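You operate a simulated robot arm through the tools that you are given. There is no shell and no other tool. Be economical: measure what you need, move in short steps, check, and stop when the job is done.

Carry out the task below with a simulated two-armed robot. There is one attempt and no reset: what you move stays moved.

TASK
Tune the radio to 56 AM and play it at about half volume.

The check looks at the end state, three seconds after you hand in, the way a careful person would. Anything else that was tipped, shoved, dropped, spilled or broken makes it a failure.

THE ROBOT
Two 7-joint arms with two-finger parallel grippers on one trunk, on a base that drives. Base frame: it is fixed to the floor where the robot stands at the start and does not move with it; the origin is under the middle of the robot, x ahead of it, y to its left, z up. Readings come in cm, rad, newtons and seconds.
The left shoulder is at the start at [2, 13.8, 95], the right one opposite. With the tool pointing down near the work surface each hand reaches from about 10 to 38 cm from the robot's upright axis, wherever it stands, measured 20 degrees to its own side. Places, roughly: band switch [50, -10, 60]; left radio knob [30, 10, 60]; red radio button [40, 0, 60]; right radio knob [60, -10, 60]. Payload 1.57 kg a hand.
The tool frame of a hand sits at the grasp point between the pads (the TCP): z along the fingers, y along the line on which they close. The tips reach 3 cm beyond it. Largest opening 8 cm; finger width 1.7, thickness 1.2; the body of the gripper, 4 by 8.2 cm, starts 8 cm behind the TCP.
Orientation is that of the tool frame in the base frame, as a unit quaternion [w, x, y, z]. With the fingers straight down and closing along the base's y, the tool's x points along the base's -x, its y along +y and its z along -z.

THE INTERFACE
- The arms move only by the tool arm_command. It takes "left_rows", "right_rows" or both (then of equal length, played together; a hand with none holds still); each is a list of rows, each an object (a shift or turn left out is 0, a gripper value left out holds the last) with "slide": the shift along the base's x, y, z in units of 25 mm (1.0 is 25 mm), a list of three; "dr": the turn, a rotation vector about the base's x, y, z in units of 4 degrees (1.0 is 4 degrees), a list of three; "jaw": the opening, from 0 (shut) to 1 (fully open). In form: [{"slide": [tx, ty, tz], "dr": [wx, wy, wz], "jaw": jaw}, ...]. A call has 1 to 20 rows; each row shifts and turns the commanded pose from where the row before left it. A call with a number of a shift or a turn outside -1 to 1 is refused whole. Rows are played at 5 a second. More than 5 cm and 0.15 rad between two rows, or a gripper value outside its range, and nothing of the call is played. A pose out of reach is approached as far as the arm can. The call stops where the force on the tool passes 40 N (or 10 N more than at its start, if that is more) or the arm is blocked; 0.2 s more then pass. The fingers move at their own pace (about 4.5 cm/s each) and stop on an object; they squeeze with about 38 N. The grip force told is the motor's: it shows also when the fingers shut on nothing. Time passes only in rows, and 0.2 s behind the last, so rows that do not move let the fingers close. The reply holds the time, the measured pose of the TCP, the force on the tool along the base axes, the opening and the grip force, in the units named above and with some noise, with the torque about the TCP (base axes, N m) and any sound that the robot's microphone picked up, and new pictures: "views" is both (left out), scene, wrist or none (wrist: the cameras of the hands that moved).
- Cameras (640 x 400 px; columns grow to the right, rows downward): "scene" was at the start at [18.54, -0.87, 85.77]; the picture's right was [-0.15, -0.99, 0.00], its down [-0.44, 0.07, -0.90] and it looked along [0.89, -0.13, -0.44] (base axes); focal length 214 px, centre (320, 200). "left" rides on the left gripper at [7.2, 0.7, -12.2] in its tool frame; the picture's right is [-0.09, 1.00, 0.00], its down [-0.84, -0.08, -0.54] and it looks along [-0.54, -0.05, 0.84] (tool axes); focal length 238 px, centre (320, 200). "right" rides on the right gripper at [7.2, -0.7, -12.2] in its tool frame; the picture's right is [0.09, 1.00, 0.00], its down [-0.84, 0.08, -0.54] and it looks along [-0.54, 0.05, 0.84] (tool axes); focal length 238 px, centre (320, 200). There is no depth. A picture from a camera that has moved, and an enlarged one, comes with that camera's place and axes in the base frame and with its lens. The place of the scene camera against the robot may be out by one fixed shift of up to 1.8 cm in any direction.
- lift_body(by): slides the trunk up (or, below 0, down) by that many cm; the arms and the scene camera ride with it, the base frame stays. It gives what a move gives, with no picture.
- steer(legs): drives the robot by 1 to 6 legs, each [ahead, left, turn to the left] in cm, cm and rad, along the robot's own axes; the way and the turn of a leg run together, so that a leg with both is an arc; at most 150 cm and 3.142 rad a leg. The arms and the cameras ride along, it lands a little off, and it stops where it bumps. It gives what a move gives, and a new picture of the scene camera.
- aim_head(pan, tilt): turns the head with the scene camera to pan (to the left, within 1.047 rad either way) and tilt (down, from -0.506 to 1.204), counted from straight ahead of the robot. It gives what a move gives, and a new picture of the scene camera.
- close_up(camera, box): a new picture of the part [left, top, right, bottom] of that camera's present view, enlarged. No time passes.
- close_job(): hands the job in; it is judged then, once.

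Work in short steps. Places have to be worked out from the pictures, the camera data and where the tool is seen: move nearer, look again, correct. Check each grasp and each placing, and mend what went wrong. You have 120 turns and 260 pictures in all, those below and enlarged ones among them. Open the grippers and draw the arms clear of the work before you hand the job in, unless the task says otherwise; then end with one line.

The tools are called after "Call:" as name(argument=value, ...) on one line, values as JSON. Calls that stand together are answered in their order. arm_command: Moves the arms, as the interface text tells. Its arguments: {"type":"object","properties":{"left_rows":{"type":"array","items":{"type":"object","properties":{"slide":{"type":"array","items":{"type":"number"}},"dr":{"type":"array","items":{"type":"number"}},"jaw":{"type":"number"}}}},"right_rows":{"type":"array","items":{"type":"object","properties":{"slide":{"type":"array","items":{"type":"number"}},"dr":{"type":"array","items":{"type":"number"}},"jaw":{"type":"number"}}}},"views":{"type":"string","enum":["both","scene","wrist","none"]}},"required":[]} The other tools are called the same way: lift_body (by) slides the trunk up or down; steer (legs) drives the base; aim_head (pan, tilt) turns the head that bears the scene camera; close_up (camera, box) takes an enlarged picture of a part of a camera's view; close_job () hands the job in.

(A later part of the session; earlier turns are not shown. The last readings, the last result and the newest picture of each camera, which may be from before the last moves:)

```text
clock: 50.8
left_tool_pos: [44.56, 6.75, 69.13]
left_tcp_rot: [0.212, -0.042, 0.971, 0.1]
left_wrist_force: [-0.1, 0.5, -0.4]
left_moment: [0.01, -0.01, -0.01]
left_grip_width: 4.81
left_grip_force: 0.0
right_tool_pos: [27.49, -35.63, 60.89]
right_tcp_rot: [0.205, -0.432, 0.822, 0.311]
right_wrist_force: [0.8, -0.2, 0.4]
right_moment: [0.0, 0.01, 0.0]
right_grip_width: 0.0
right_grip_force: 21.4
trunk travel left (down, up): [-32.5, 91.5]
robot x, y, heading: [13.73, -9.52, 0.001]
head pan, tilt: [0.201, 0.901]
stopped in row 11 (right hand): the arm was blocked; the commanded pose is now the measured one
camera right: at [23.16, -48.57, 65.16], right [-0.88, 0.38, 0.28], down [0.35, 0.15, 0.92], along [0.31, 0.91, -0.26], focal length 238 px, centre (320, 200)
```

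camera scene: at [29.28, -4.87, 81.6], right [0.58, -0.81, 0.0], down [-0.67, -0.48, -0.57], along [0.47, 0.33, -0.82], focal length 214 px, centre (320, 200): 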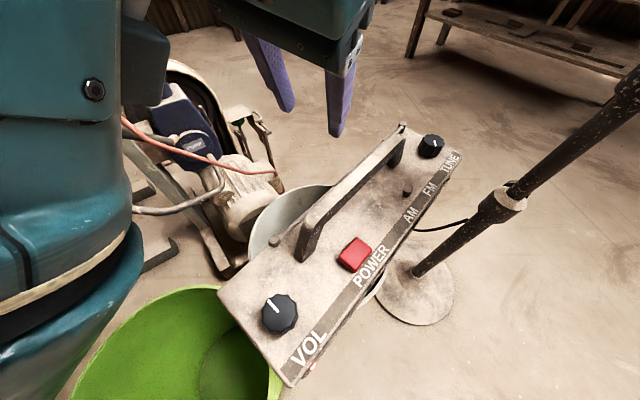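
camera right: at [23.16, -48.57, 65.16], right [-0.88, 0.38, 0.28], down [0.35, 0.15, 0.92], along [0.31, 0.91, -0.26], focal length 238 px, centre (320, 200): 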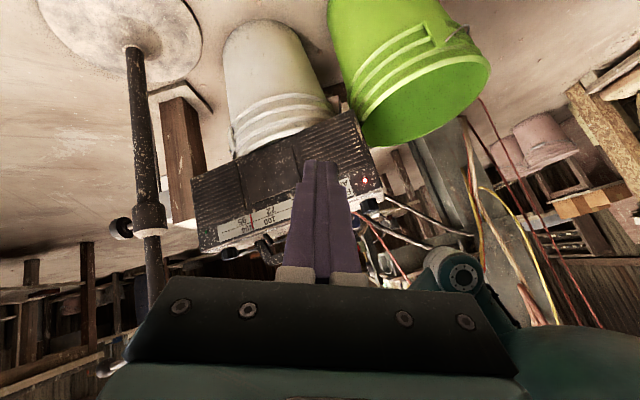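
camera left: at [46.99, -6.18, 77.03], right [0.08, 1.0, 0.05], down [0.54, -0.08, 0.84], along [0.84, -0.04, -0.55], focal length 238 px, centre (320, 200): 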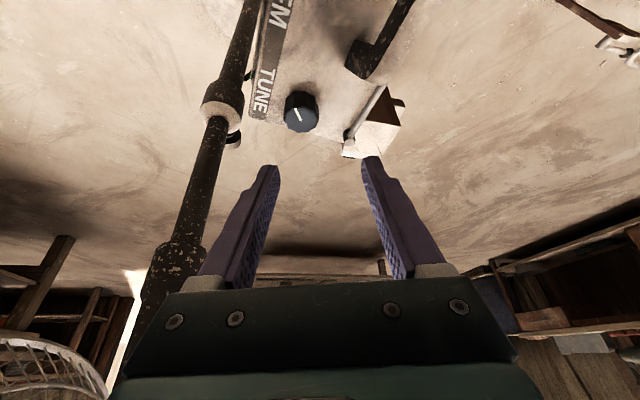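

The left elbow has folded inward against the head. I turn the head aside and bring the left hand up and outward to regain a good elbow posture.

Call:
aim_head(pan=-0.5, tilt=0.7)

Call:
arm_command(left_rows=[{"slide": [-0.2, 0.5, 0.8]}, {"slide": [-0.2, 0.6, 0.8]}, {"slide": [-0.2, 0.6, 0.8]}, {"slide": [-0.2, 0.6, 0.8]}, {"slide": [0, 0.6, 0.8]}], views="both")

```text
clock: 51.8
left_tool_pos: [44.48, 6.4, 69.04]
left_tcp_rot: [0.211, -0.04, 0.972, 0.099]
left_wrist_force: [-1.6, -0.1, -0.1]
left_moment: [0.03, 0.04, 0.01]
left_grip_width: 4.81
left_grip_force: 0.1
right_tool_pos: [27.56, -35.74, 60.92]
right_tcp_rot: [0.206, -0.431, 0.822, 0.31]
right_wrist_force: [0.8, 0.0, 0.8]
right_moment: [-0.02, -0.01, -0.02]
right_grip_width: 0.0
right_grip_force: 20.7
trunk travel left (down, up): [-32.5, 91.5]
robot x, y, heading: [13.84, -9.39, -0.004]
head pan, tilt: [-0.499, 0.7]
camera scene: at [31.15, -5.56, 83.78], right [0.41, -0.91, 0.0], down [-0.58, -0.26, -0.78], along [0.71, 0.32, -0.63], focal length 214 px, centre (320, 200)
```

scene: 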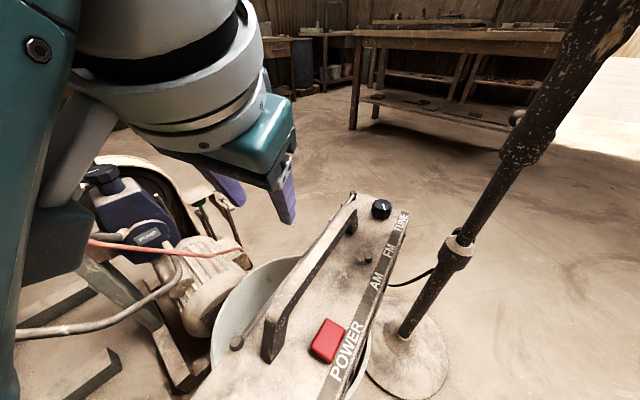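

```text
clock: 53.2
left_tool_pos: [43.53, 16.83, 71.83]
left_tcp_rot: [0.217, -0.032, 0.964, 0.154]
left_wrist_force: [0.0, -0.2, -0.2]
left_moment: [-0.03, 0.0, -0.01]
left_grip_width: 4.79
left_grip_force: 0.0
left hand out of reach, approached as far as the arm can: row 2, 3, 4, 5
right_tool_pos: [27.48, -35.73, 60.89]
right_tcp_rot: [0.205, -0.432, 0.821, 0.312]
right_wrist_force: [0.4, 0.3, 0.7]
right_moment: [-0.04, 0.0, 0.02]
right_grip_width: 0.0
right_grip_force: 21.3
trunk travel left (down, up): [-32.5, 91.5]
robot x, y, heading: [13.94, -9.75, 0.003]
head pan, tilt: [-0.499, 0.7]
stopped in row 5 (left hand): the arm was blocked; the commanded pose is now the measured one
camera scene: at [30.78, -13.16, 83.65], right [-0.48, -0.88, 0.0], down [-0.56, 0.31, -0.76], along [0.67, -0.37, -0.64], focal length 214 px, centre (320, 200)
camera left: at [32.05, 13.72, 79.48], right [-0.05, 0.95, 0.32], down [0.55, -0.24, 0.8], along [0.84, 0.21, -0.51], focal length 238 px, centre (320, 200)
```

scene: 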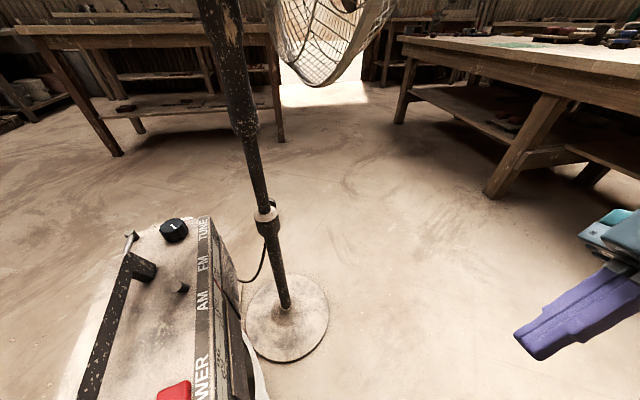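
left: 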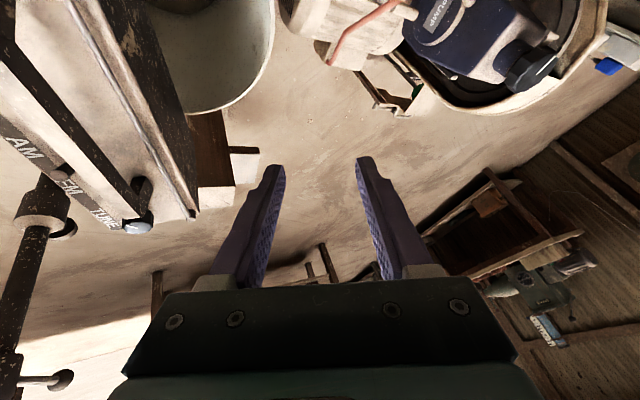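

The hand is at a wrist limit here; I bring the tool back toward vertical (undo tilt and roll) while holding place.

Call:
arm_command(left_rows=[{"dr": [-1, 1, 0]}, {"dr": [-1, 1, 0]}, {"dr": [-1, 1, 0]}, {"dr": [-1, 1, 0]}, {"dr": [0, 1, 0], "slide": [0, 0, 0.5]}, {"dr": [0, 1, 0], "slide": [0, 0, 0.5]}, {"slide": [0, 0, 1]}, {"slide": [0, 0, 1]}], views="none")

```text
clock: 55.0
left_tool_pos: [47.69, 20.43, 73.45]
left_tcp_rot: [0.004, -0.041, 0.999, 0.019]
left_wrist_force: [0.5, 0.7, -0.1]
left_moment: [0.0, -0.03, 0.01]
left_grip_width: 4.8
left_grip_force: 0.1
left hand out of reach, approached as far as the arm can: row 1, 2, 3, 4, 5, 6, 7, 8
right_tool_pos: [27.5, -35.53, 60.76]
right_tcp_rot: [0.205, -0.431, 0.822, 0.311]
right_wrist_force: [0.9, -0.5, 0.0]
right_moment: [0.01, 0.03, -0.02]
right_grip_width: 0.0
right_grip_force: 20.8
trunk travel left (down, up): [-32.5, 91.5]
robot x, y, heading: [14.02, -9.68, -0.001]
head pan, tilt: [-0.499, 0.7]
```

Call:
arm_command(left_rows=[{"slide": [-0.5, -0.5, 0]}, {"slide": [-0.5, -0.5, 0]}, {"slide": [-0.5, -0.5, 0]}, {"slide": [-0.5, -0.5, 0]}, {"slide": [0, 0, 0.5]}, {"slide": [0, 0, 0.5]}], views="none")

Call:
aim_head(pan=0.2, tilt=0.6)

```text
clock: 56.4
left_tool_pos: [47.01, 21.07, 75.1]
left_tcp_rot: [0.004, -0.041, 0.999, 0.02]
left_wrist_force: [0.3, -0.2, -0.3]
left_moment: [0.02, 0.05, -0.01]
left_grip_width: 4.8
left_grip_force: 0.1
left hand out of reach, approached as far as the arm can: row 1, 2, 3, 4, 6
right_tool_pos: [27.48, -35.72, 60.89]
right_tcp_rot: [0.206, -0.431, 0.822, 0.31]
right_wrist_force: [0.4, -0.2, -0.5]
right_moment: [0.0, 0.0, -0.02]
right_grip_width: 0.05
right_grip_force: 21.1
trunk travel left (down, up): [-32.5, 91.5]
robot x, y, heading: [14.17, -9.47, -0.007]
head pan, tilt: [-0.499, 0.7]
```

```text
clock: 57.5
left_tool_pos: [47.02, 21.27, 75.15]
left_tcp_rot: [0.004, -0.041, 0.999, 0.019]
left_wrist_force: [-0.3, -0.5, -0.5]
left_moment: [0.0, 0.01, 0.0]
left_grip_width: 4.8
left_grip_force: 0.0
right_tool_pos: [27.52, -35.63, 60.88]
right_tcp_rot: [0.206, -0.431, 0.822, 0.31]
right_wrist_force: [0.1, 0.3, -0.5]
right_moment: [0.01, 0.01, 0.0]
right_grip_width: 0.0
right_grip_force: 21.7
trunk travel left (down, up): [-32.5, 91.5]
robot x, y, heading: [13.79, -9.51, -0.008]
head pan, tilt: [0.201, 0.6]
camera scene: at [32.02, -7.35, 84.51], right [0.19, -0.98, 0.0], down [-0.55, -0.11, -0.82], along [0.81, 0.16, -0.57], focal length 214 px, centre (320, 200)
```

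scene: 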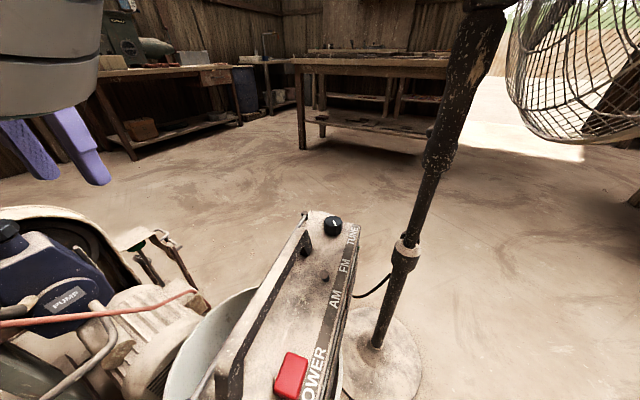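

Upward motion works; continue upward then inward.

Call:
arm_command(left_rows=[{"slide": [0, 0, 0.8]}, {"slide": [0, 0, 0.8]}, {"slide": [0, 0, 0.8]}, {"slide": [0, 0, 0.8]}, {"slide": [0, 0, 0.8]}, {"slide": [0, 0, 0.8]}], views="none")

Call:
arm_command(left_rows=[{"slide": [-0.5, -0.5, 0]}, {"slide": [-0.5, -0.5, 0]}, {"slide": [-0.5, -0.5, 0]}, {"slide": [-0.5, -0.5, 0]}], views="scene")

```text
clock: 58.9
left_tool_pos: [47.12, 21.38, 85.87]
left_tcp_rot: [-0.018, -0.031, 0.999, 0.014]
left_wrist_force: [0.5, -0.7, 0.2]
left_moment: [0.0, -0.02, -0.01]
left_grip_width: 4.78
left_grip_force: 0.1
left hand out of reach, approached as far as the arm can: row 2
right_tool_pos: [27.46, -35.66, 60.9]
right_tcp_rot: [0.205, -0.431, 0.822, 0.31]
right_wrist_force: [0.4, 0.3, -0.5]
right_moment: [0.01, 0.0, 0.04]
right_grip_width: 0.0
right_grip_force: 21.2
trunk travel left (down, up): [-32.5, 91.5]
robot x, y, heading: [13.73, -9.53, -0.008]
head pan, tilt: [0.201, 0.6]
```

```text
clock: 59.9
left_tool_pos: [47.11, 21.28, 86.13]
left_tcp_rot: [-0.015, -0.03, 0.999, 0.017]
left_wrist_force: [-0.5, 0.1, -0.4]
left_moment: [0.04, 0.0, -0.01]
left_grip_width: 4.81
left_grip_force: 0.1
left hand out of reach, approached as far as the arm can: row 1, 2, 3, 4
right_tool_pos: [27.48, -35.87, 60.87]
right_tcp_rot: [0.206, -0.431, 0.822, 0.311]
right_wrist_force: [-0.4, 0.3, 0.8]
right_moment: [0.01, 0.0, -0.01]
right_grip_width: 0.02
right_grip_force: 21.2
trunk travel left (down, up): [-32.5, 91.5]
robot x, y, heading: [14.19, -9.35, -0.004]
head pan, tilt: [0.201, 0.6]
camera scene: at [32.02, -7.34, 84.51], right [0.2, -0.98, 0.0], down [-0.55, -0.11, -0.83], along [0.81, 0.16, -0.56], focal length 214 px, centre (320, 200)
```

scene: 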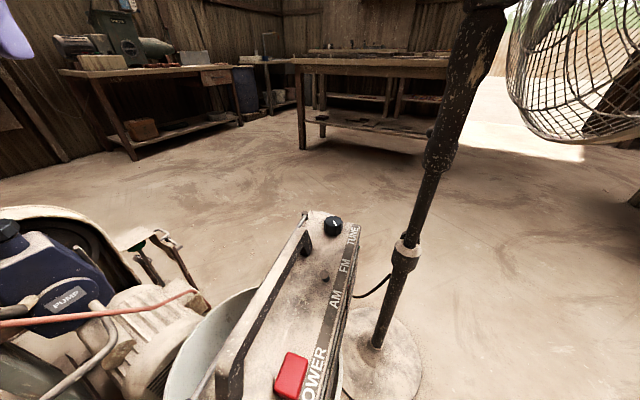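

Call:
arm_command(left_rows=[{"slide": [0, -0.4, 0], "dr": [0, 1, 0]}, {"slide": [0, -0.4, 0], "dr": [0, 1, 0]}, {"slide": [0, -0.4, 0], "dr": [0, 1, 0]}, {"slide": [0, -0.4, 0], "dr": [0, 1, 0]}, {"slide": [0, -0.4, 0.4]}, {"slide": [0, -0.4, 0.4]}], views="none")

Call:
aim_head(pan=1.0, tilt=0.3)

```text
clock: 61.1
left_tool_pos: [44.89, 18.59, 80.84]
left_tcp_rot: [-0.258, -0.052, 0.964, 0.039]
left_wrist_force: [-0.8, -0.6, -0.2]
left_moment: [-0.02, 0.0, 0.04]
left_grip_width: 4.8
left_grip_force: 0.1
left hand out of reach, approached as far as the arm can: row 1, 2, 3
right_tool_pos: [27.46, -35.75, 60.84]
right_tcp_rot: [0.205, -0.431, 0.822, 0.311]
right_wrist_force: [-0.7, -0.1, 0.0]
right_moment: [-0.02, -0.03, 0.03]
right_grip_width: 0.0
right_grip_force: 21.7
trunk travel left (down, up): [-32.5, 91.5]
robot x, y, heading: [13.77, -9.52, -0.001]
head pan, tilt: [0.201, 0.6]
stopped in row 5 (left hand): the arm was blocked; the commanded pose is now the measured one
```

```text
clock: 62.2
left_tool_pos: [44.83, 18.64, 80.84]
left_tcp_rot: [-0.258, -0.052, 0.964, 0.04]
left_wrist_force: [0.0, 0.0, -0.5]
left_moment: [0.0, 0.0, -0.01]
left_grip_width: 4.81
left_grip_force: 0.0
right_tool_pos: [27.42, -35.75, 60.99]
right_tcp_rot: [0.205, -0.431, 0.822, 0.311]
right_wrist_force: [0.1, -0.3, -0.3]
right_moment: [-0.01, 0.0, 0.01]
right_grip_width: 0.01
right_grip_force: 21.4
trunk travel left (down, up): [-32.5, 91.5]
robot x, y, heading: [14.05, -9.64, -0.005]
head pan, tilt: [1.0, 0.3]
camera scene: at [28.44, -1.23, 87.26], right [0.84, -0.54, 0.0], down [-0.16, -0.25, -0.96], along [0.52, 0.8, -0.3], focal length 214 px, centre (320, 200)
```

scene: 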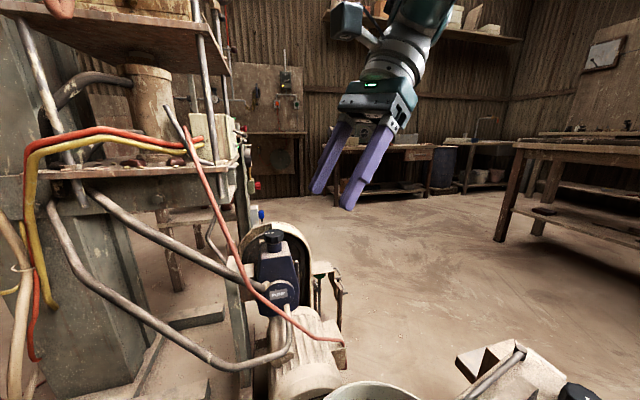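

The elbow is now up. Bring the hand inward to the initial-like pose.

Call:
arm_command(left_rows=[{"slide": [0, -0.6, 0.2], "dr": [0, -0.6, 0]}, {"slide": [0, -0.6, 0.2], "dr": [0, -0.6, 0]}, {"slide": [0, -0.6, 0.2], "dr": [0, -0.6, 0]}, {"slide": [0, -0.6, 0.2], "dr": [0, -0.6, 0]}, {"slide": [0, -0.6, 0.2], "dr": [0, -0.6, 0]}, {"slide": [0, -0.6, 0.2]}], views="none")

Call:
aim_head(pan=0.3, tilt=0.0)

```text
clock: 62.7
left_tool_pos: [40.72, 16.28, 74.64]
left_tcp_rot: [-0.357, -0.035, 0.932, 0.057]
left_wrist_force: [0.6, -0.4, -0.7]
left_moment: [0.01, 0.01, 0.03]
left_grip_width: 4.79
left_grip_force: 0.1
right_tool_pos: [27.44, -35.7, 60.97]
right_tcp_rot: [0.206, -0.432, 0.821, 0.311]
right_wrist_force: [0.2, -0.1, 0.7]
right_moment: [-0.03, 0.01, -0.01]
right_grip_width: 0.0
right_grip_force: 21.2
trunk travel left (down, up): [-32.5, 91.5]
robot x, y, heading: [13.93, -9.18, -0.006]
head pan, tilt: [1.0, 0.3]
stopped in row 2 (left hand): the arm was blocked; the commanded pose is now the measured one
```

```text
clock: 63.7
left_tool_pos: [40.52, 16.38, 74.5]
left_tcp_rot: [-0.357, -0.035, 0.932, 0.058]
left_wrist_force: [-0.4, 0.4, 0.0]
left_moment: [0.02, 0.02, 0.0]
left_grip_width: 4.81
left_grip_force: 0.1
right_tool_pos: [27.47, -35.68, 60.9]
right_tcp_rot: [0.205, -0.431, 0.822, 0.31]
right_wrist_force: [0.0, -0.8, -0.3]
right_moment: [-0.01, 0.04, -0.05]
right_grip_width: 0.02
right_grip_force: 20.9
trunk travel left (down, up): [-32.5, 91.5]
robot x, y, heading: [14.0, -9.75, -0.003]
head pan, tilt: [0.3, 0.0]
camera scene: at [31.96, -6.42, 90.03], right [0.29, -0.96, 0.0], down [0.0, 0.0, -1.0], along [0.96, 0.29, 0.0], focal length 214 px, centre (320, 200)
```

scene: 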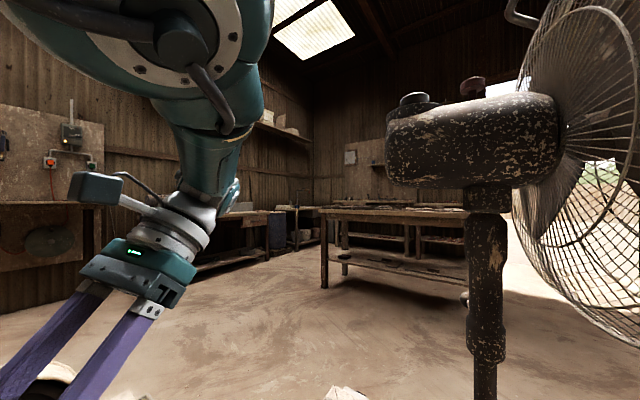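

Elbow is above and forward now. Straighten the tool gradually while rising.

Call:
arm_command(left_rows=[{"slide": [0, 0, 0.6], "dr": [0, -1, 0]}, {"slide": [0, 0, 0.6], "dr": [0, -1, 0]}, {"slide": [0, 0, 0.6], "dr": [0, -1, 0]}, {"slide": [0, 0, 0.6], "dr": [0, -1, 0]}, {"slide": [0, 0, 0.6], "dr": [0, -1, 0]}], views="scene")

```text
clock: 64.2
left_tool_pos: [36.18, 15.93, 71.5]
left_tcp_rot: [-0.416, -0.016, 0.906, 0.072]
left_wrist_force: [-0.4, 0.6, 0.1]
left_moment: [0.0, 0.03, 0.0]
left_grip_width: 4.8
left_grip_force: 0.0
right_tool_pos: [27.47, -35.66, 60.84]
right_tcp_rot: [0.206, -0.431, 0.822, 0.31]
right_wrist_force: [0.1, 0.2, 0.1]
right_moment: [0.04, -0.01, 0.02]
right_grip_width: 0.02
right_grip_force: 21.1
trunk travel left (down, up): [-32.5, 91.5]
robot x, y, heading: [13.81, -9.28, -0.003]
head pan, tilt: [0.3, 0.0]
stopped in row 2 (left hand): the arm was blocked; the commanded pose is now the measured one
camera scene: at [31.95, -6.41, 90.03], right [0.29, -0.96, 0.0], down [0.0, 0.0, -1.0], along [0.96, 0.29, 0.0], focal length 214 px, centre (320, 200)
```

scene: 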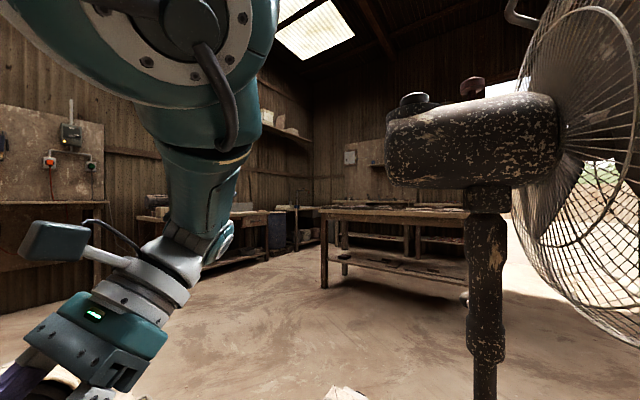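

Call:
arm_command(left_rows=[{"slide": [0, 0.3, 0.3]}, {"slide": [0, 0.3, 0.3]}, {"slide": [0, 0.3, 0.3]}], views="scene")

```text
clock: 65.0
left_tool_pos: [35.51, 17.8, 72.98]
left_tcp_rot: [-0.435, -0.009, 0.897, 0.076]
left_wrist_force: [-0.9, 0.2, -0.4]
left_moment: [0.01, -0.02, -0.01]
left_grip_width: 4.75
left_grip_force: 0.0
right_tool_pos: [27.57, -35.69, 60.86]
right_tcp_rot: [0.206, -0.431, 0.822, 0.31]
right_wrist_force: [-0.1, 0.5, 0.7]
right_moment: [0.0, 0.03, 0.03]
right_grip_width: 0.0
right_grip_force: 21.3
trunk travel left (down, up): [-32.5, 91.5]
robot x, y, heading: [14.23, -9.49, -0.004]
head pan, tilt: [0.3, 0.0]
camera scene: at [31.96, -6.43, 90.03], right [0.29, -0.96, 0.0], down [0.0, 0.0, -1.0], along [0.96, 0.29, 0.0], focal length 214 px, centre (320, 200)
```

scene: 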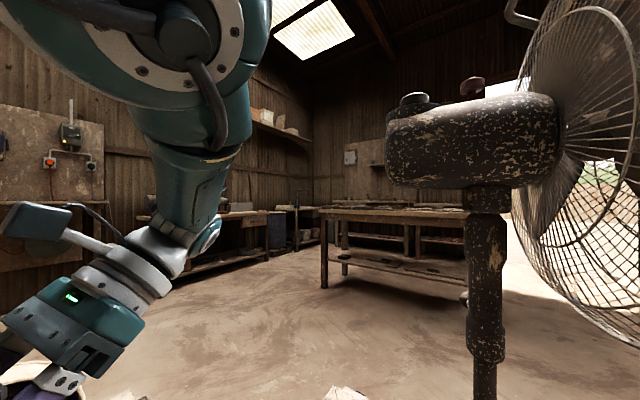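

Commands are followed again. Small untilting steps.

Call:
arm_command(left_rows=[{"slide": [0, 0.2, 0.3], "dr": [0, -0.5, 0]}, {"slide": [0, 0.2, 0.3], "dr": [0, -0.5, 0]}, {"slide": [0, 0, 0.3], "dr": [0, -0.5, 0]}, {"slide": [0, 0, 0.3], "dr": [0, -0.5, 0]}, {"slide": [0, 0, 0.3], "dr": [0, -0.5, 0]}, {"slide": [0, 0, 0.3], "dr": [0, -0.5, 0]}], views="none")

```text
clock: 65.8
left_tool_pos: [32.89, 18.99, 72.44]
left_tcp_rot: [-0.451, -0.009, 0.889, 0.076]
left_wrist_force: [0.8, -0.1, -0.2]
left_moment: [0.02, 0.0, 0.0]
left_grip_width: 4.78
left_grip_force: 0.1
right_tool_pos: [27.5, -35.76, 60.83]
right_tcp_rot: [0.206, -0.431, 0.822, 0.31]
right_wrist_force: [0.3, -0.1, -1.0]
right_moment: [-0.01, 0.02, 0.01]
right_grip_width: 0.0
right_grip_force: 20.8
trunk travel left (down, up): [-32.5, 91.5]
robot x, y, heading: [13.81, -9.44, -0.006]
head pan, tilt: [0.3, 0.0]
stopped in row 3 (left hand): the arm was blocked; the commanded pose is now the measured one
```

Call:
arm_command(left_rows=[{"slide": [0, 0.3, 0.5]}, {"slide": [0, 0.3, 0.5]}, {"slide": [0, 0.3, 0.5]}, {"slide": [0, 0.3, 0.5]}, {"slide": [0, 0.3, 0.5]}, {"slide": [0, 0.3, 0.5]}], views="both")

```text
clock: 67.2
left_tool_pos: [32.21, 23.56, 79.39]
left_tcp_rot: [-0.468, -0.009, 0.88, 0.074]
left_wrist_force: [1.0, 0.9, -0.2]
left_moment: [0.0, -0.02, 0.0]
left_grip_width: 4.77
left_grip_force: 0.1
right_tool_pos: [27.58, -35.72, 60.94]
right_tcp_rot: [0.206, -0.431, 0.822, 0.31]
right_wrist_force: [-0.7, 0.0, 0.8]
right_moment: [0.02, 0.0, -0.02]
right_grip_width: 0.0
right_grip_force: 21.3
trunk travel left (down, up): [-32.5, 91.5]
robot x, y, heading: [13.95, -9.32, -0.006]
head pan, tilt: [0.3, 0.0]
camera scene: at [31.97, -6.42, 90.04], right [0.29, -0.96, 0.0], down [0.0, 0.0, -1.0], along [0.96, 0.29, 0.0], focal length 214 px, centre (320, 200)
camera left: at [38.51, 21.99, 92.18], right [0.1, 0.99, 0.06], down [0.91, -0.07, -0.4], along [-0.39, 0.1, -0.91], focal length 238 px, centre (320, 200)
```

scene: 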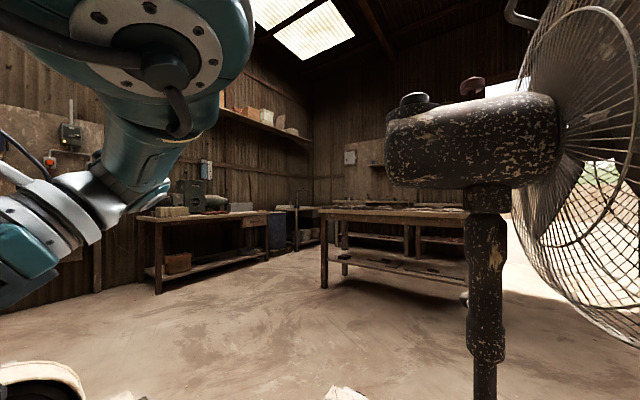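
left: 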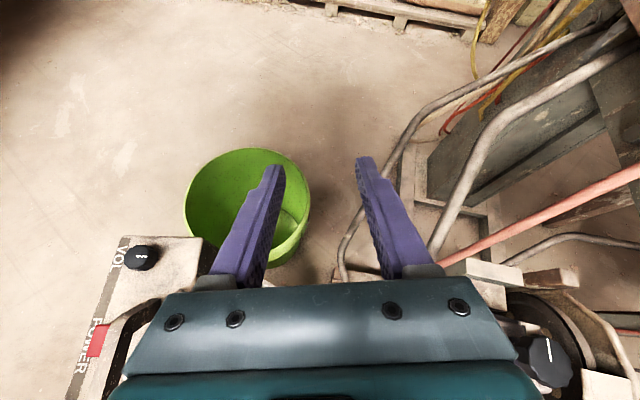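

Tracking well. Rise and move outward a bit more, then untilt.

Call:
arm_command(left_rows=[{"slide": [0.2, 0.3, 0.6]}, {"slide": [0.2, 0.3, 0.6]}, {"slide": [0.2, 0.3, 0.6]}, {"slide": [0.2, 0.3, 0.6]}, {"slide": [0.2, 0.3, 0.6]}, {"slide": [0.2, 0, 0.6]}, {"slide": [0.2, 0, 0.3], "dr": [0, -0.4, 0]}, {"slide": [0.2, 0, 0.3], "dr": [0, -0.4, 0]}, {"slide": [0.2, 0, 0.3], "dr": [0, -0.4, 0]}], views="scene")

```text
clock: 69.2
left_tool_pos: [37.45, 27.04, 89.2]
left_tcp_rot: [-0.455, -0.002, 0.887, 0.079]
left_wrist_force: [0.0, 0.2, 0.0]
left_moment: [0.05, -0.01, -0.02]
left_grip_width: 4.8
left_grip_force: 0.0
right_tool_pos: [27.42, -35.7, 60.92]
right_tcp_rot: [0.206, -0.431, 0.822, 0.31]
right_wrist_force: [0.2, 0.0, 0.4]
right_moment: [-0.01, 0.01, 0.02]
right_grip_width: 0.0
right_grip_force: 21.6
trunk travel left (down, up): [-32.5, 91.5]
robot x, y, heading: [13.88, -9.15, 0.002]
head pan, tilt: [0.3, 0.0]
camera scene: at [31.97, -6.43, 90.03], right [0.29, -0.96, 0.0], down [0.0, 0.0, -1.0], along [0.96, 0.29, 0.0], focal length 214 px, centre (320, 200)
```

scene: 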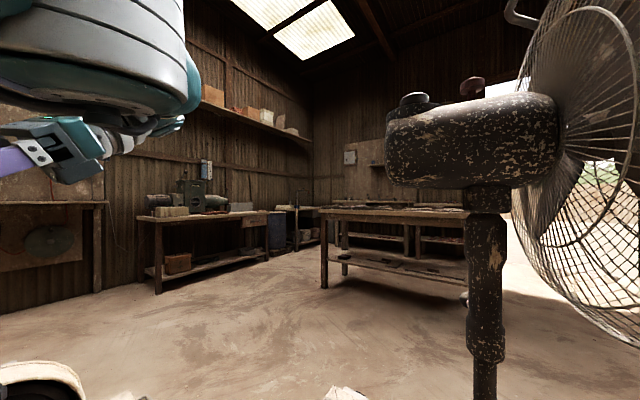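

Call:
arm_command(left_rows=[{"slide": [0.1, 0, 0.2], "dr": [0, -0.6, 0]}, {"slide": [0.1, 0, 0.2], "dr": [0, -0.6, 0]}, {"slide": [0.1, 0, 0.2], "dr": [0, -0.6, 0]}, {"slide": [0.1, 0, 0.2], "dr": [0, -0.6, 0]}, {"slide": [0, 0, 0.2], "dr": [0, -0.6, 0]}, {"slide": [0, 0, 0.2], "dr": [0, -0.6, 0]}, {"slide": [0, 0, 0.2], "dr": [0, -0.6, 0]}, {"slide": [0, 0, 0.2], "dr": [0, -0.6, 0]}], views="scene")

```text
clock: 69.8
left_tool_pos: [37.62, 27.16, 88.89]
left_tcp_rot: [-0.443, -0.005, 0.893, 0.076]
left_wrist_force: [0.7, 1.9, 0.1]
left_moment: [0.01, 0.01, -0.01]
left_grip_width: 4.77
left_grip_force: 0.0
right_tool_pos: [27.57, -35.6, 60.89]
right_tcp_rot: [0.206, -0.432, 0.821, 0.311]
right_wrist_force: [0.4, -0.5, -0.6]
right_moment: [0.04, 0.01, 0.02]
right_grip_width: 0.0
right_grip_force: 21.2
trunk travel left (down, up): [-32.5, 91.5]
robot x, y, heading: [13.63, -9.78, -0.001]
head pan, tilt: [0.3, 0.0]
stopped in row 3 (left hand): the arm was blocked; the commanded pose is now the measured one
camera scene: at [31.96, -6.44, 90.03], right [0.29, -0.96, 0.0], down [0.0, 0.0, -1.0], along [0.96, 0.29, 0.0], focal length 214 px, centre (320, 200)
```

scene: 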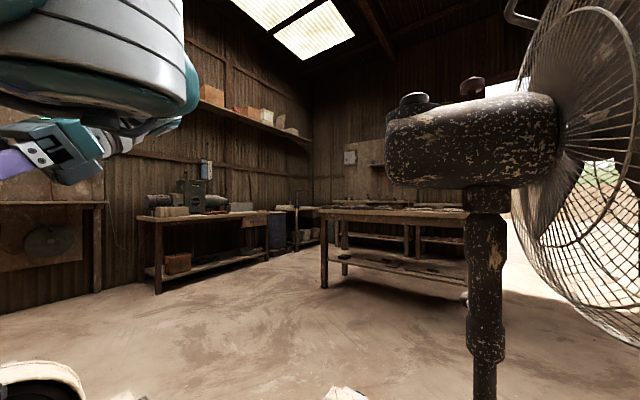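

Call:
arm_command(left_rows=[{"slide": [0.5, 0, 0.3]}, {"slide": [0.5, 0, 0.3]}, {"slide": [0.5, 0, 0.3]}, {"slide": [0.5, 0, 0.3]}, {"slide": [0.5, 0, 0.3]}, {"slide": [0.5, 0, 0.3]}, {"slide": [0.4, 0, 0], "dr": [0, -0.5, 0]}, {"slide": [0.4, 0, 0], "dr": [0, -0.5, 0]}, {"slide": [0.4, 0, 0], "dr": [0, -0.5, 0]}, {"slide": [0.4, 0, 0], "dr": [0, -0.5, 0]}], views="scene")

```text
clock: 70.4
left_tool_pos: [37.84, 26.81, 85.21]
left_tcp_rot: [-0.538, 0.008, 0.839, 0.085]
left_wrist_force: [0.2, 0.5, 0.6]
left_moment: [-0.01, -0.01, -0.01]
left_grip_width: 4.81
left_grip_force: 0.0
left hand out of reach, approached as far as the arm can: row 2
right_tool_pos: [27.38, -35.61, 60.89]
right_tcp_rot: [0.206, -0.431, 0.821, 0.311]
right_wrist_force: [-0.5, -0.5, -1.2]
right_moment: [0.02, -0.05, 0.0]
right_grip_width: 0.03
right_grip_force: 21.3
trunk travel left (down, up): [-32.5, 91.5]
robot x, y, heading: [14.06, -9.96, -0.008]
head pan, tilt: [0.3, 0.0]
stopped in row 2 (left hand): the arm was blocked; the commanded pose is now the measured one
camera scene: at [31.95, -6.42, 90.03], right [0.29, -0.96, 0.0], down [0.0, 0.0, -1.0], along [0.96, 0.29, 0.0], focal length 214 px, centre (320, 200)
```

scene: 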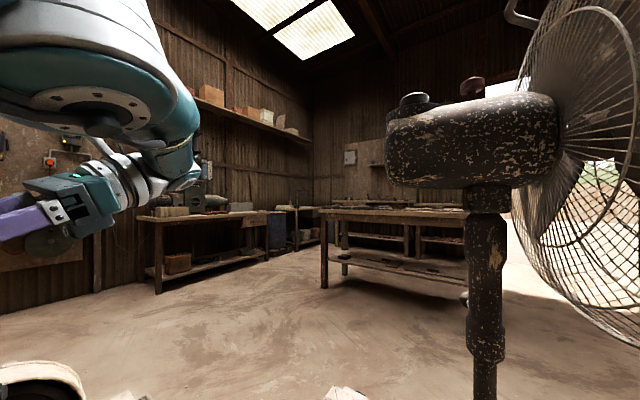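

The solver is stuck between arm postures; I swing the head far right to leave room and request the initial-like pose stepwise.

Call:
aim_head(pan=-1.0, tilt=0.3)

Call:
arm_command(left_rows=[{"slide": [0, -0.3, 0.3], "dr": [0, -1, 0]}, {"slide": [0, -0.3, 0.3], "dr": [0, -1, 0]}, {"slide": [0, -0.3, 0.3], "dr": [0, -1, 0]}, {"slide": [0, -0.3, 0.3], "dr": [0, -1, 0]}, {"slide": [0, -0.3, 0.3], "dr": [0, -1, 0]}, {"slide": [0, -0.3, 0.3], "dr": [0, -1, 0]}], views="none")

Call:
arm_command(left_rows=[{"slide": [0, -0.3, 0.3], "dr": [0, -1, 0]}, {"slide": [0, -0.3, 0.3], "dr": [0, -1, 0]}, {"slide": [0, -0.3, 0.3], "dr": [0, -1, 0]}, {"slide": [0, -0.3, 0.3], "dr": [0, -1, 0]}, {"slide": [0, -0.3, 0.3], "dr": [0, -1, 0]}, {"slide": [0, -0.3, 0.3], "dr": [0, -1, 0]}], views="wrist")

```text
clock: 71.9
left_tool_pos: [37.89, 26.63, 85.09]
left_tcp_rot: [-0.539, 0.009, 0.838, 0.085]
left_wrist_force: [-0.2, -0.3, 0.6]
left_moment: [0.0, -0.01, 0.0]
left_grip_width: 4.82
left_grip_force: 0.1
right_tool_pos: [27.61, -35.75, 60.89]
right_tcp_rot: [0.205, -0.432, 0.821, 0.312]
right_wrist_force: [-0.6, 1.2, 0.0]
right_moment: [0.04, -0.03, -0.01]
right_grip_width: 0.02
right_grip_force: 21.6
trunk travel left (down, up): [-32.5, 91.5]
robot x, y, heading: [13.94, -9.67, -0.004]
head pan, tilt: [-1.0, 0.3]
camera scene: at [28.38, -16.93, 87.26], right [-0.84, -0.54, 0.0], down [-0.16, 0.25, -0.96], along [0.51, -0.81, -0.3], focal length 214 px, centre (320, 200)
```

scene: 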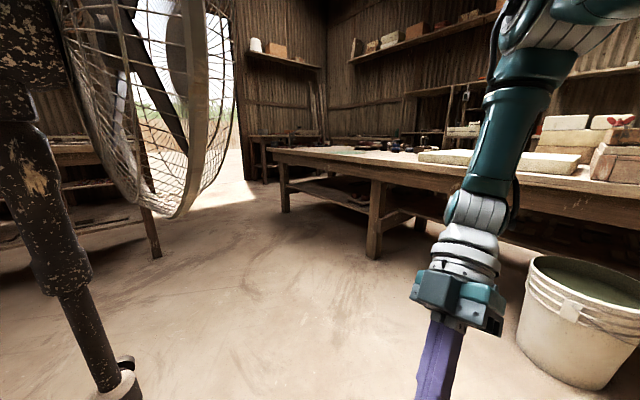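

```text
clock: 73.3
left_tool_pos: [36.1, 22.22, 84.83]
left_tcp_rot: [-0.476, -0.003, 0.875, 0.092]
left_wrist_force: [0.4, 0.1, -0.7]
left_moment: [0.02, -0.01, 0.0]
left_grip_width: 4.78
left_grip_force: 0.0
left hand out of reach, approached as far as the arm can: row 6
right_tool_pos: [27.55, -35.77, 60.91]
right_tcp_rot: [0.206, -0.431, 0.822, 0.31]
right_wrist_force: [0.5, -0.5, -0.2]
right_moment: [-0.01, 0.0, 0.01]
right_grip_width: 0.0
right_grip_force: 21.4
trunk travel left (down, up): [-32.5, 91.5]
robot x, y, heading: [13.85, -9.41, -0.002]
head pan, tilt: [-1.0, 0.3]
stopped in row 6 (left hand): the arm was blocked; the commanded pose is now the measured one
```

```text
clock: 73.8
left_tool_pos: [33.75, 20.8, 81.18]
left_tcp_rot: [-0.545, 0.023, 0.831, 0.112]
left_wrist_force: [-0.5, 0.5, 0.0]
left_moment: [0.0, -0.01, 0.03]
left_grip_width: 4.79
left_grip_force: 0.0
right_tool_pos: [27.61, -35.68, 60.87]
right_tcp_rot: [0.206, -0.431, 0.821, 0.312]
right_wrist_force: [0.4, -0.3, 0.0]
right_moment: [0.0, -0.01, 0.03]
right_grip_width: 0.01
right_grip_force: 21.2
trunk travel left (down, up): [-32.5, 91.5]
robot x, y, heading: [13.81, -9.25, -0.006]
head pan, tilt: [-1.0, 0.3]
stopped in row 2 (left hand): the arm was blocked; the commanded pose is now the measured one
camera left: at [41.94, 18.21, 92.47], right [0.2, 0.98, 0.08], down [0.81, -0.12, -0.57], along [-0.55, 0.17, -0.82], focal length 238 px, centre (320, 200)
```

left: 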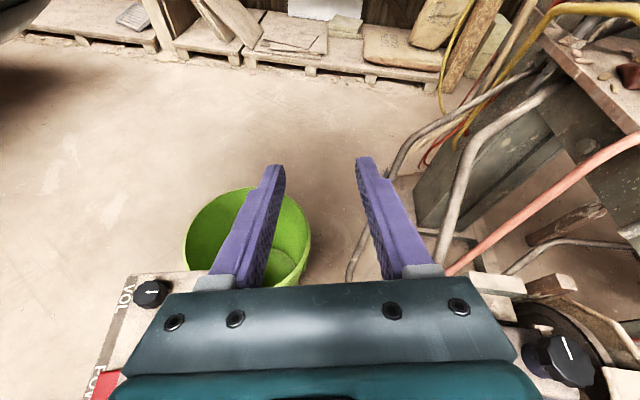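

Try lowering the hand on the outside (mirror of the right arm's healthy posture), orientation unchanged.

Call:
arm_command(left_rows=[{"slide": [0, 0.2, -0.5]}, {"slide": [0, 0.2, -0.5]}, {"slide": [0, 0.2, -0.5]}, {"slide": [0, 0, -0.5]}, {"slide": [-0.2, 0, -0.5]}, {"slide": [-0.2, 0, -0.5]}], views="none")

Call:
aim_head(pan=1.0, tilt=0.2)

```text
clock: 75.2
left_tool_pos: [32.74, 22.29, 73.86]
left_tcp_rot: [-0.543, 0.022, 0.832, 0.112]
left_wrist_force: [1.0, -0.1, 0.1]
left_moment: [0.0, 0.03, 0.03]
left_grip_width: 4.8
left_grip_force: 0.0
right_tool_pos: [27.38, -35.69, 60.95]
right_tcp_rot: [0.206, -0.431, 0.822, 0.311]
right_wrist_force: [0.1, 0.1, 1.1]
right_moment: [0.03, -0.05, 0.03]
right_grip_width: 0.0
right_grip_force: 21.4
trunk travel left (down, up): [-32.5, 91.5]
robot x, y, heading: [13.99, -9.79, 0.0]
head pan, tilt: [-1.0, 0.3]
```

```text
clock: 77.1
left_tool_pos: [32.78, 22.28, 73.71]
left_tcp_rot: [-0.544, 0.021, 0.831, 0.111]
left_wrist_force: [0.2, -0.1, -0.6]
left_moment: [-0.01, 0.02, 0.0]
left_grip_width: 4.81
left_grip_force: 0.1
right_tool_pos: [27.55, -35.68, 60.98]
right_tcp_rot: [0.206, -0.431, 0.822, 0.311]
right_wrist_force: [-0.3, 0.4, -0.2]
right_moment: [-0.02, 0.0, -0.02]
right_grip_width: 0.02
right_grip_force: 21.4
trunk travel left (down, up): [-32.5, 91.5]
robot x, y, heading: [13.63, -9.35, -0.004]
head pan, tilt: [1.0, 0.201]
camera scene: at [28.43, -1.24, 88.19], right [0.84, -0.54, 0.0], down [-0.11, -0.17, -0.98], along [0.53, 0.82, -0.2], focal length 214 px, centre (320, 200)
```

scene: 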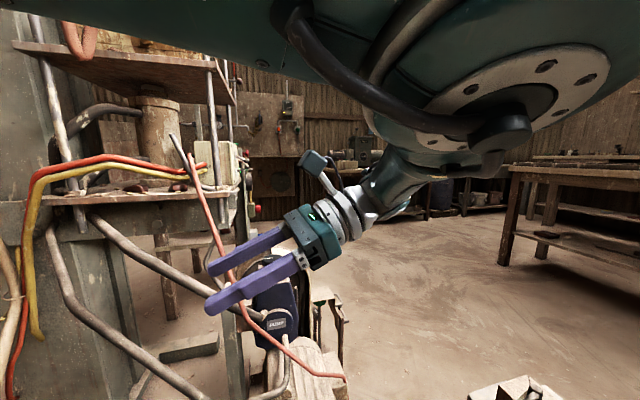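

I see it now: the elbow is forward-inward and the hand folded back. I unfold by swinging the hand round the outside (pointing back → left → forward), rising.

Call:
arm_command(left_rows=[{"slide": [0.2, 0, 0.5], "dr": [0, 0, -1]}, {"slide": [0.2, 0, 0.5], "dr": [0, 0, -1]}, {"slide": [0.2, 0, 0.5], "dr": [0, 0, -1]}, {"slide": [0.3, 0, 0.5], "dr": [0, 0, -1]}, {"slide": [0.3, 0, 0.3], "dr": [0, 0, -1]}, {"slide": [0.3, 0, 0.3], "dr": [0, 0, -1]}, {"slide": [0.3, 0, 0.2], "dr": [0, 0, -1]}, {"slide": [0.3, 0, 0], "dr": [0, 0, -1]}], views="scene")

```text
clock: 78.9
left_tool_pos: [35.33, 21.8, 74.51]
left_tcp_rot: [-0.533, 0.094, 0.826, 0.158]
left_wrist_force: [-1.2, -0.4, 0.1]
left_moment: [-0.01, -0.04, 0.01]
left_grip_width: 4.81
left_grip_force: 0.0
left hand out of reach, approached as far as the arm can: row 2, 3, 4, 5, 6, 7, 8
right_tool_pos: [27.51, -35.7, 61.02]
right_tcp_rot: [0.206, -0.431, 0.821, 0.311]
right_wrist_force: [-0.5, 0.2, 1.1]
right_moment: [-0.01, -0.01, 0.02]
right_grip_width: 0.0
right_grip_force: 21.9
trunk travel left (down, up): [-32.5, 91.5]
robot x, y, heading: [14.09, -9.64, -0.007]
head pan, tilt: [1.0, 0.201]
camera scene: at [28.43, -1.23, 88.19], right [0.84, -0.54, 0.0], down [-0.11, -0.17, -0.98], along [0.53, 0.82, -0.2], focal length 214 px, centre (320, 200)
```

scene: 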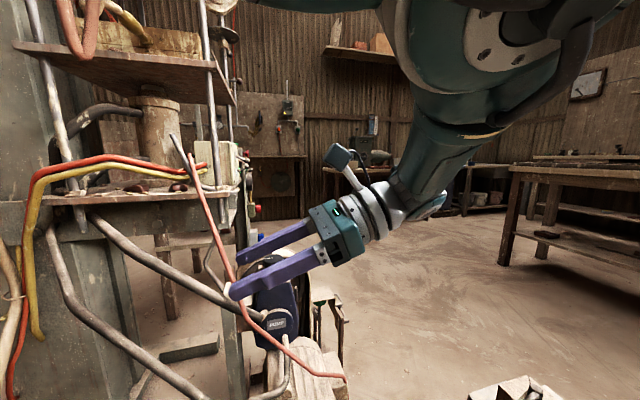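

Elbow has risen outward. Now untilt.

Call:
arm_command(left_rows=[{"slide": [0.2, 0, 0], "dr": [0, -1, 0]}, {"slide": [0.2, 0, 0], "dr": [0, -1, 0]}, {"slide": [0.2, 0, 0], "dr": [0, -1, 0]}, {"slide": [0.2, 0, 0], "dr": [0, -1, 0]}, {"slide": [0.2, 0, 0], "dr": [0, -1, 0]}, {"slide": [0.2, 0, 0], "dr": [0, -1, 0]}, {"slide": [0.2, 0, 0], "dr": [0, -1, 0]}, {"slide": [0.2, 0, 0], "dr": [0, -1, 0]}], views="scene")

```text
clock: 80.3
left_tool_pos: [34.7, 21.79, 71.27]
left_tcp_rot: [-0.438, 0.081, 0.879, 0.17]
left_wrist_force: [0.4, 0.2, -0.4]
left_moment: [0.01, -0.02, -0.03]
left_grip_width: 4.81
left_grip_force: 0.0
right_tool_pos: [27.49, -35.8, 60.92]
right_tcp_rot: [0.206, -0.431, 0.822, 0.311]
right_wrist_force: [0.5, -0.4, -0.1]
right_moment: [0.02, -0.03, -0.02]
right_grip_width: 0.0
right_grip_force: 20.9
trunk travel left (down, up): [-32.5, 91.5]
robot x, y, heading: [13.77, -9.55, -0.005]
head pan, tilt: [1.0, 0.201]
stopped in row 6 (left hand): the arm was blocked; the commanded pose is now the measured one
camera scene: at [28.42, -1.24, 88.19], right [0.84, -0.54, 0.0], down [-0.11, -0.17, -0.98], along [0.53, 0.82, -0.2], focal length 214 px, centre (320, 200)
```

scene: 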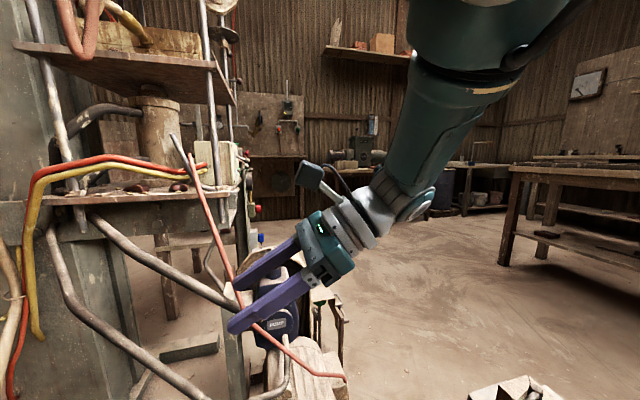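

Much better. Continue untilting and rise.

Call:
arm_command(left_rows=[{"slide": [0, 0, 0.3], "dr": [0, -1, 0]}, {"slide": [0, 0, 0.3], "dr": [0, -1, 0]}, {"slide": [0, 0, 0.3], "dr": [0, -1, 0]}, {"slide": [0, 0, 0.3], "dr": [0, -1, 0]}, {"slide": [0, -0.2, 0.3], "dr": [0, -1, 0]}, {"slide": [0, -0.2, 0.3], "dr": [0, -1, 0]}, {"slide": [0, -0.2, 0.3], "dr": [0, -1, 0]}], views="scene")

```text
clock: 81.0
left_tool_pos: [30.87, 22.6, 69.37]
left_tcp_rot: [-0.441, 0.081, 0.878, 0.167]
left_wrist_force: [-0.3, 0.3, 0.4]
left_moment: [-0.01, 0.0, 0.04]
left_grip_width: 4.8
left_grip_force: 0.1
left hand out of reach, approached as far as the arm can: row 1, 2, 3
right_tool_pos: [27.46, -35.63, 60.94]
right_tcp_rot: [0.206, -0.431, 0.822, 0.311]
right_wrist_force: [-1.0, 0.0, -0.4]
right_moment: [-0.01, 0.02, -0.02]
right_grip_width: 0.0
right_grip_force: 20.9
trunk travel left (down, up): [-32.5, 91.5]
robot x, y, heading: [13.83, -9.41, -0.001]
head pan, tilt: [1.0, 0.201]
stopped in row 3 (left hand): the arm was blocked; the commanded pose is now the measured one
camera scene: at [28.41, -1.24, 88.19], right [0.84, -0.54, 0.0], down [-0.11, -0.17, -0.98], along [0.53, 0.82, -0.2], focal length 214 px, centre (320, 200)
```

scene: 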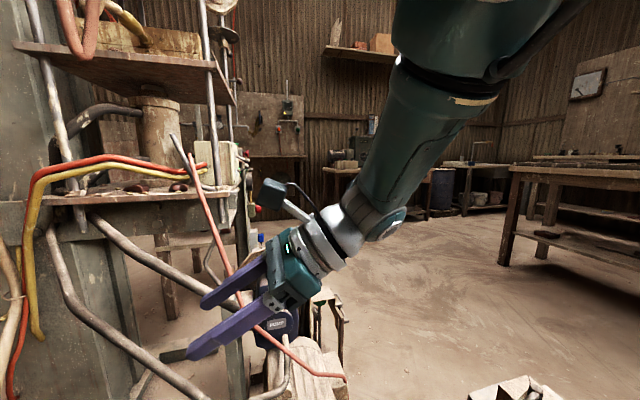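

Call:
arm_command(left_rows=[{"slide": [0.4, 0, 0.1]}, {"slide": [0.4, 0, 0.1]}, {"slide": [0.4, 0, 0.1]}, {"slide": [0.4, 0, 0.1]}, {"slide": [0.4, 0, 0]}, {"slide": [0.4, 0, 0]}, {"slide": [0.4, 0, 0]}, {"slide": [0.4, 0, 0]}], views="scene")

```text
clock: 82.8
left_tool_pos: [38.82, 22.49, 70.48]
left_tcp_rot: [-0.439, 0.082, 0.879, 0.168]
left_wrist_force: [-0.1, 0.1, -0.9]
left_moment: [0.01, 0.02, -0.03]
left_grip_width: 4.79
left_grip_force: 0.2
right_tool_pos: [27.53, -35.76, 60.89]
right_tcp_rot: [0.206, -0.431, 0.822, 0.31]
right_wrist_force: [-1.1, 0.0, -0.4]
right_moment: [0.01, 0.0, -0.01]
right_grip_width: 0.0
right_grip_force: 21.6
trunk travel left (down, up): [-32.5, 91.5]
robot x, y, heading: [14.06, -9.82, -0.003]
head pan, tilt: [1.0, 0.201]
camera scene: at [28.43, -1.23, 88.19], right [0.84, -0.54, 0.0], down [-0.11, -0.17, -0.98], along [0.53, 0.82, -0.2], focal length 214 px, centre (320, 200)
```

scene: 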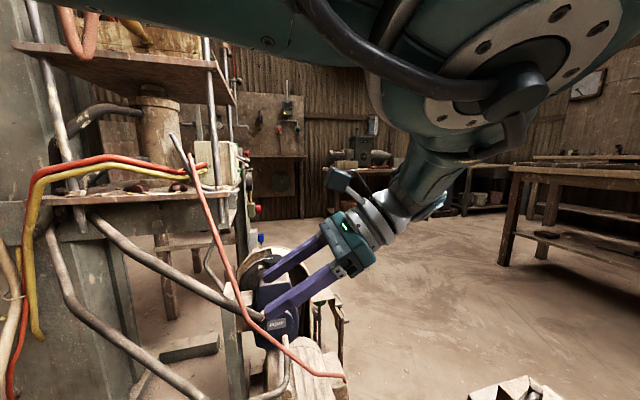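

Rotate the hand about its wrist instead (TCP swings forward and down), keeping some height.

Call:
arm_command(left_rows=[{"slide": [0.34, -0.1, -0.2], "dr": [0, -1, 0]}, {"slide": [0.34, -0.1, -0.2], "dr": [0, -1, 0]}, {"slide": [0.34, -0.1, -0.2], "dr": [0, -1, 0]}, {"slide": [0.36, -0.1, -0.2], "dr": [0, -1, 0]}, {"slide": [0.38, -0.1, -0.2], "dr": [0, -1, 0]}, {"slide": [0.4, -0.1, -0.2], "dr": [0, -1, 0]}], views="both")

```text
clock: 84.2
left_tool_pos: [44.41, 21.18, 67.38]
left_tcp_rot: [-0.246, 0.045, 0.951, 0.182]
left_wrist_force: [-0.2, 0.2, 0.5]
left_moment: [0.02, -0.01, 0.0]
left_grip_width: 4.8
left_grip_force: 0.0
right_tool_pos: [27.52, -35.77, 60.99]
right_tcp_rot: [0.206, -0.431, 0.822, 0.311]
right_wrist_force: [0.0, -0.1, -0.4]
right_moment: [-0.01, -0.01, -0.01]
right_grip_width: 0.0
right_grip_force: 21.5
trunk travel left (down, up): [-32.5, 91.5]
robot x, y, heading: [13.75, -9.55, -0.003]
head pan, tilt: [1.0, 0.201]
camera scene: at [28.43, -1.24, 88.19], right [0.84, -0.54, 0.0], down [-0.11, -0.17, -0.98], along [0.53, 0.82, -0.2], focal length 214 px, centre (320, 200)
camera left: at [43.84, 17.28, 81.06], right [0.25, 0.93, 0.28], down [0.96, -0.27, 0.01], along [0.08, 0.26, -0.96], focal length 238 px, centre (320, 200)
```

scene: 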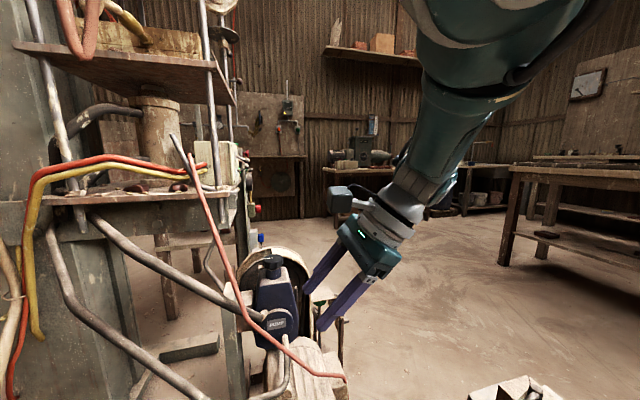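
left: 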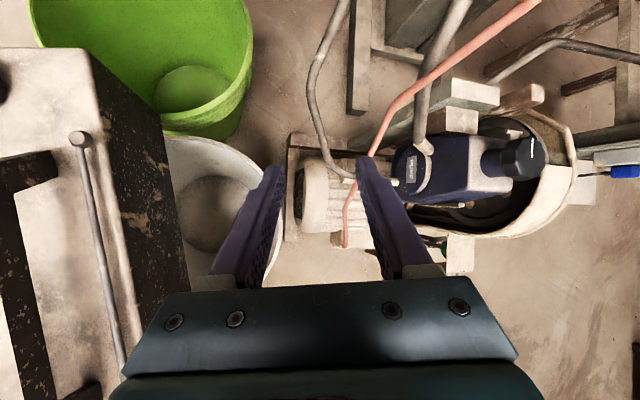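

Working perfectly. Continue to vertical and square the hand.

Call:
arm_command(left_rows=[{"slide": [0.35, -0.1, 0.1], "dr": [-0.6, -1, 0.6]}, {"slide": [0.35, -0.1, 0.1], "dr": [-0.6, -1, 0.6]}, {"slide": [0.3, -0.1, 0.2], "dr": [-0.6, -1, 0.6]}, {"slide": [0.2, -0.2, 0.3], "dr": [-0.6, -1, 0.6]}, {"slide": [0, -0.3, 0.5], "dr": [-0.6, -1, 0.6]}, {"slide": [0, -0.3, 0.6], "dr": [-0.6, 0, 0.6]}, {"slide": [0, -0.3, 0.6], "dr": [0, 0, 0]}], views="both")

```text
clock: 85.5
left_tool_pos: [42.71, 18.83, 65.59]
left_tcp_rot: [-0.18, -0.056, 0.98, 0.061]
left_wrist_force: [-1.1, -0.4, 0.7]
left_moment: [0.01, 0.03, -0.01]
left_grip_width: 4.8
left_grip_force: 0.0
right_tool_pos: [27.45, -35.67, 60.88]
right_tcp_rot: [0.206, -0.431, 0.822, 0.311]
right_wrist_force: [0.5, 0.9, 0.1]
right_moment: [0.01, 0.02, 0.0]
right_grip_width: 0.0
right_grip_force: 21.5
trunk travel left (down, up): [-32.5, 91.5]
robot x, y, heading: [13.92, -9.87, -0.004]
head pan, tilt: [1.0, 0.201]
stopped in row 6 (left hand): the arm was blocked; the commanded pose is now the measured one
camera scene: at [28.43, -1.23, 88.19], right [0.84, -0.54, 0.0], down [-0.11, -0.17, -0.98], along [0.53, 0.82, -0.2], focal length 214 px, centre (320, 200)
camera left: at [40.31, 17.26, 79.59], right [0.0, 0.99, 0.11], down [0.98, -0.02, 0.2], along [0.2, 0.11, -0.97], focal length 238 px, centre (320, 200)
```

scene: 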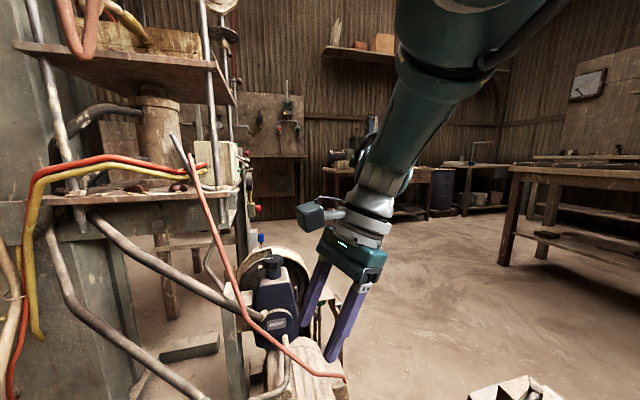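
left: 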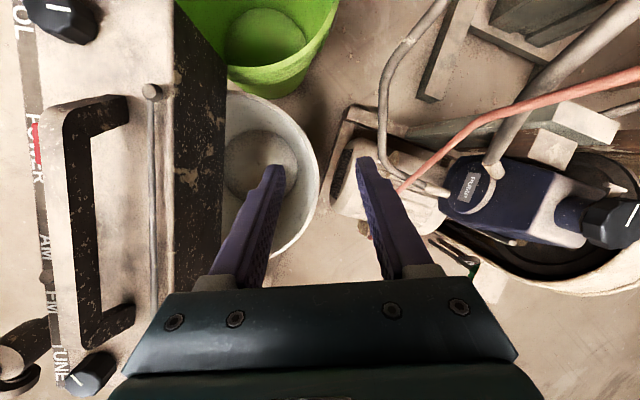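

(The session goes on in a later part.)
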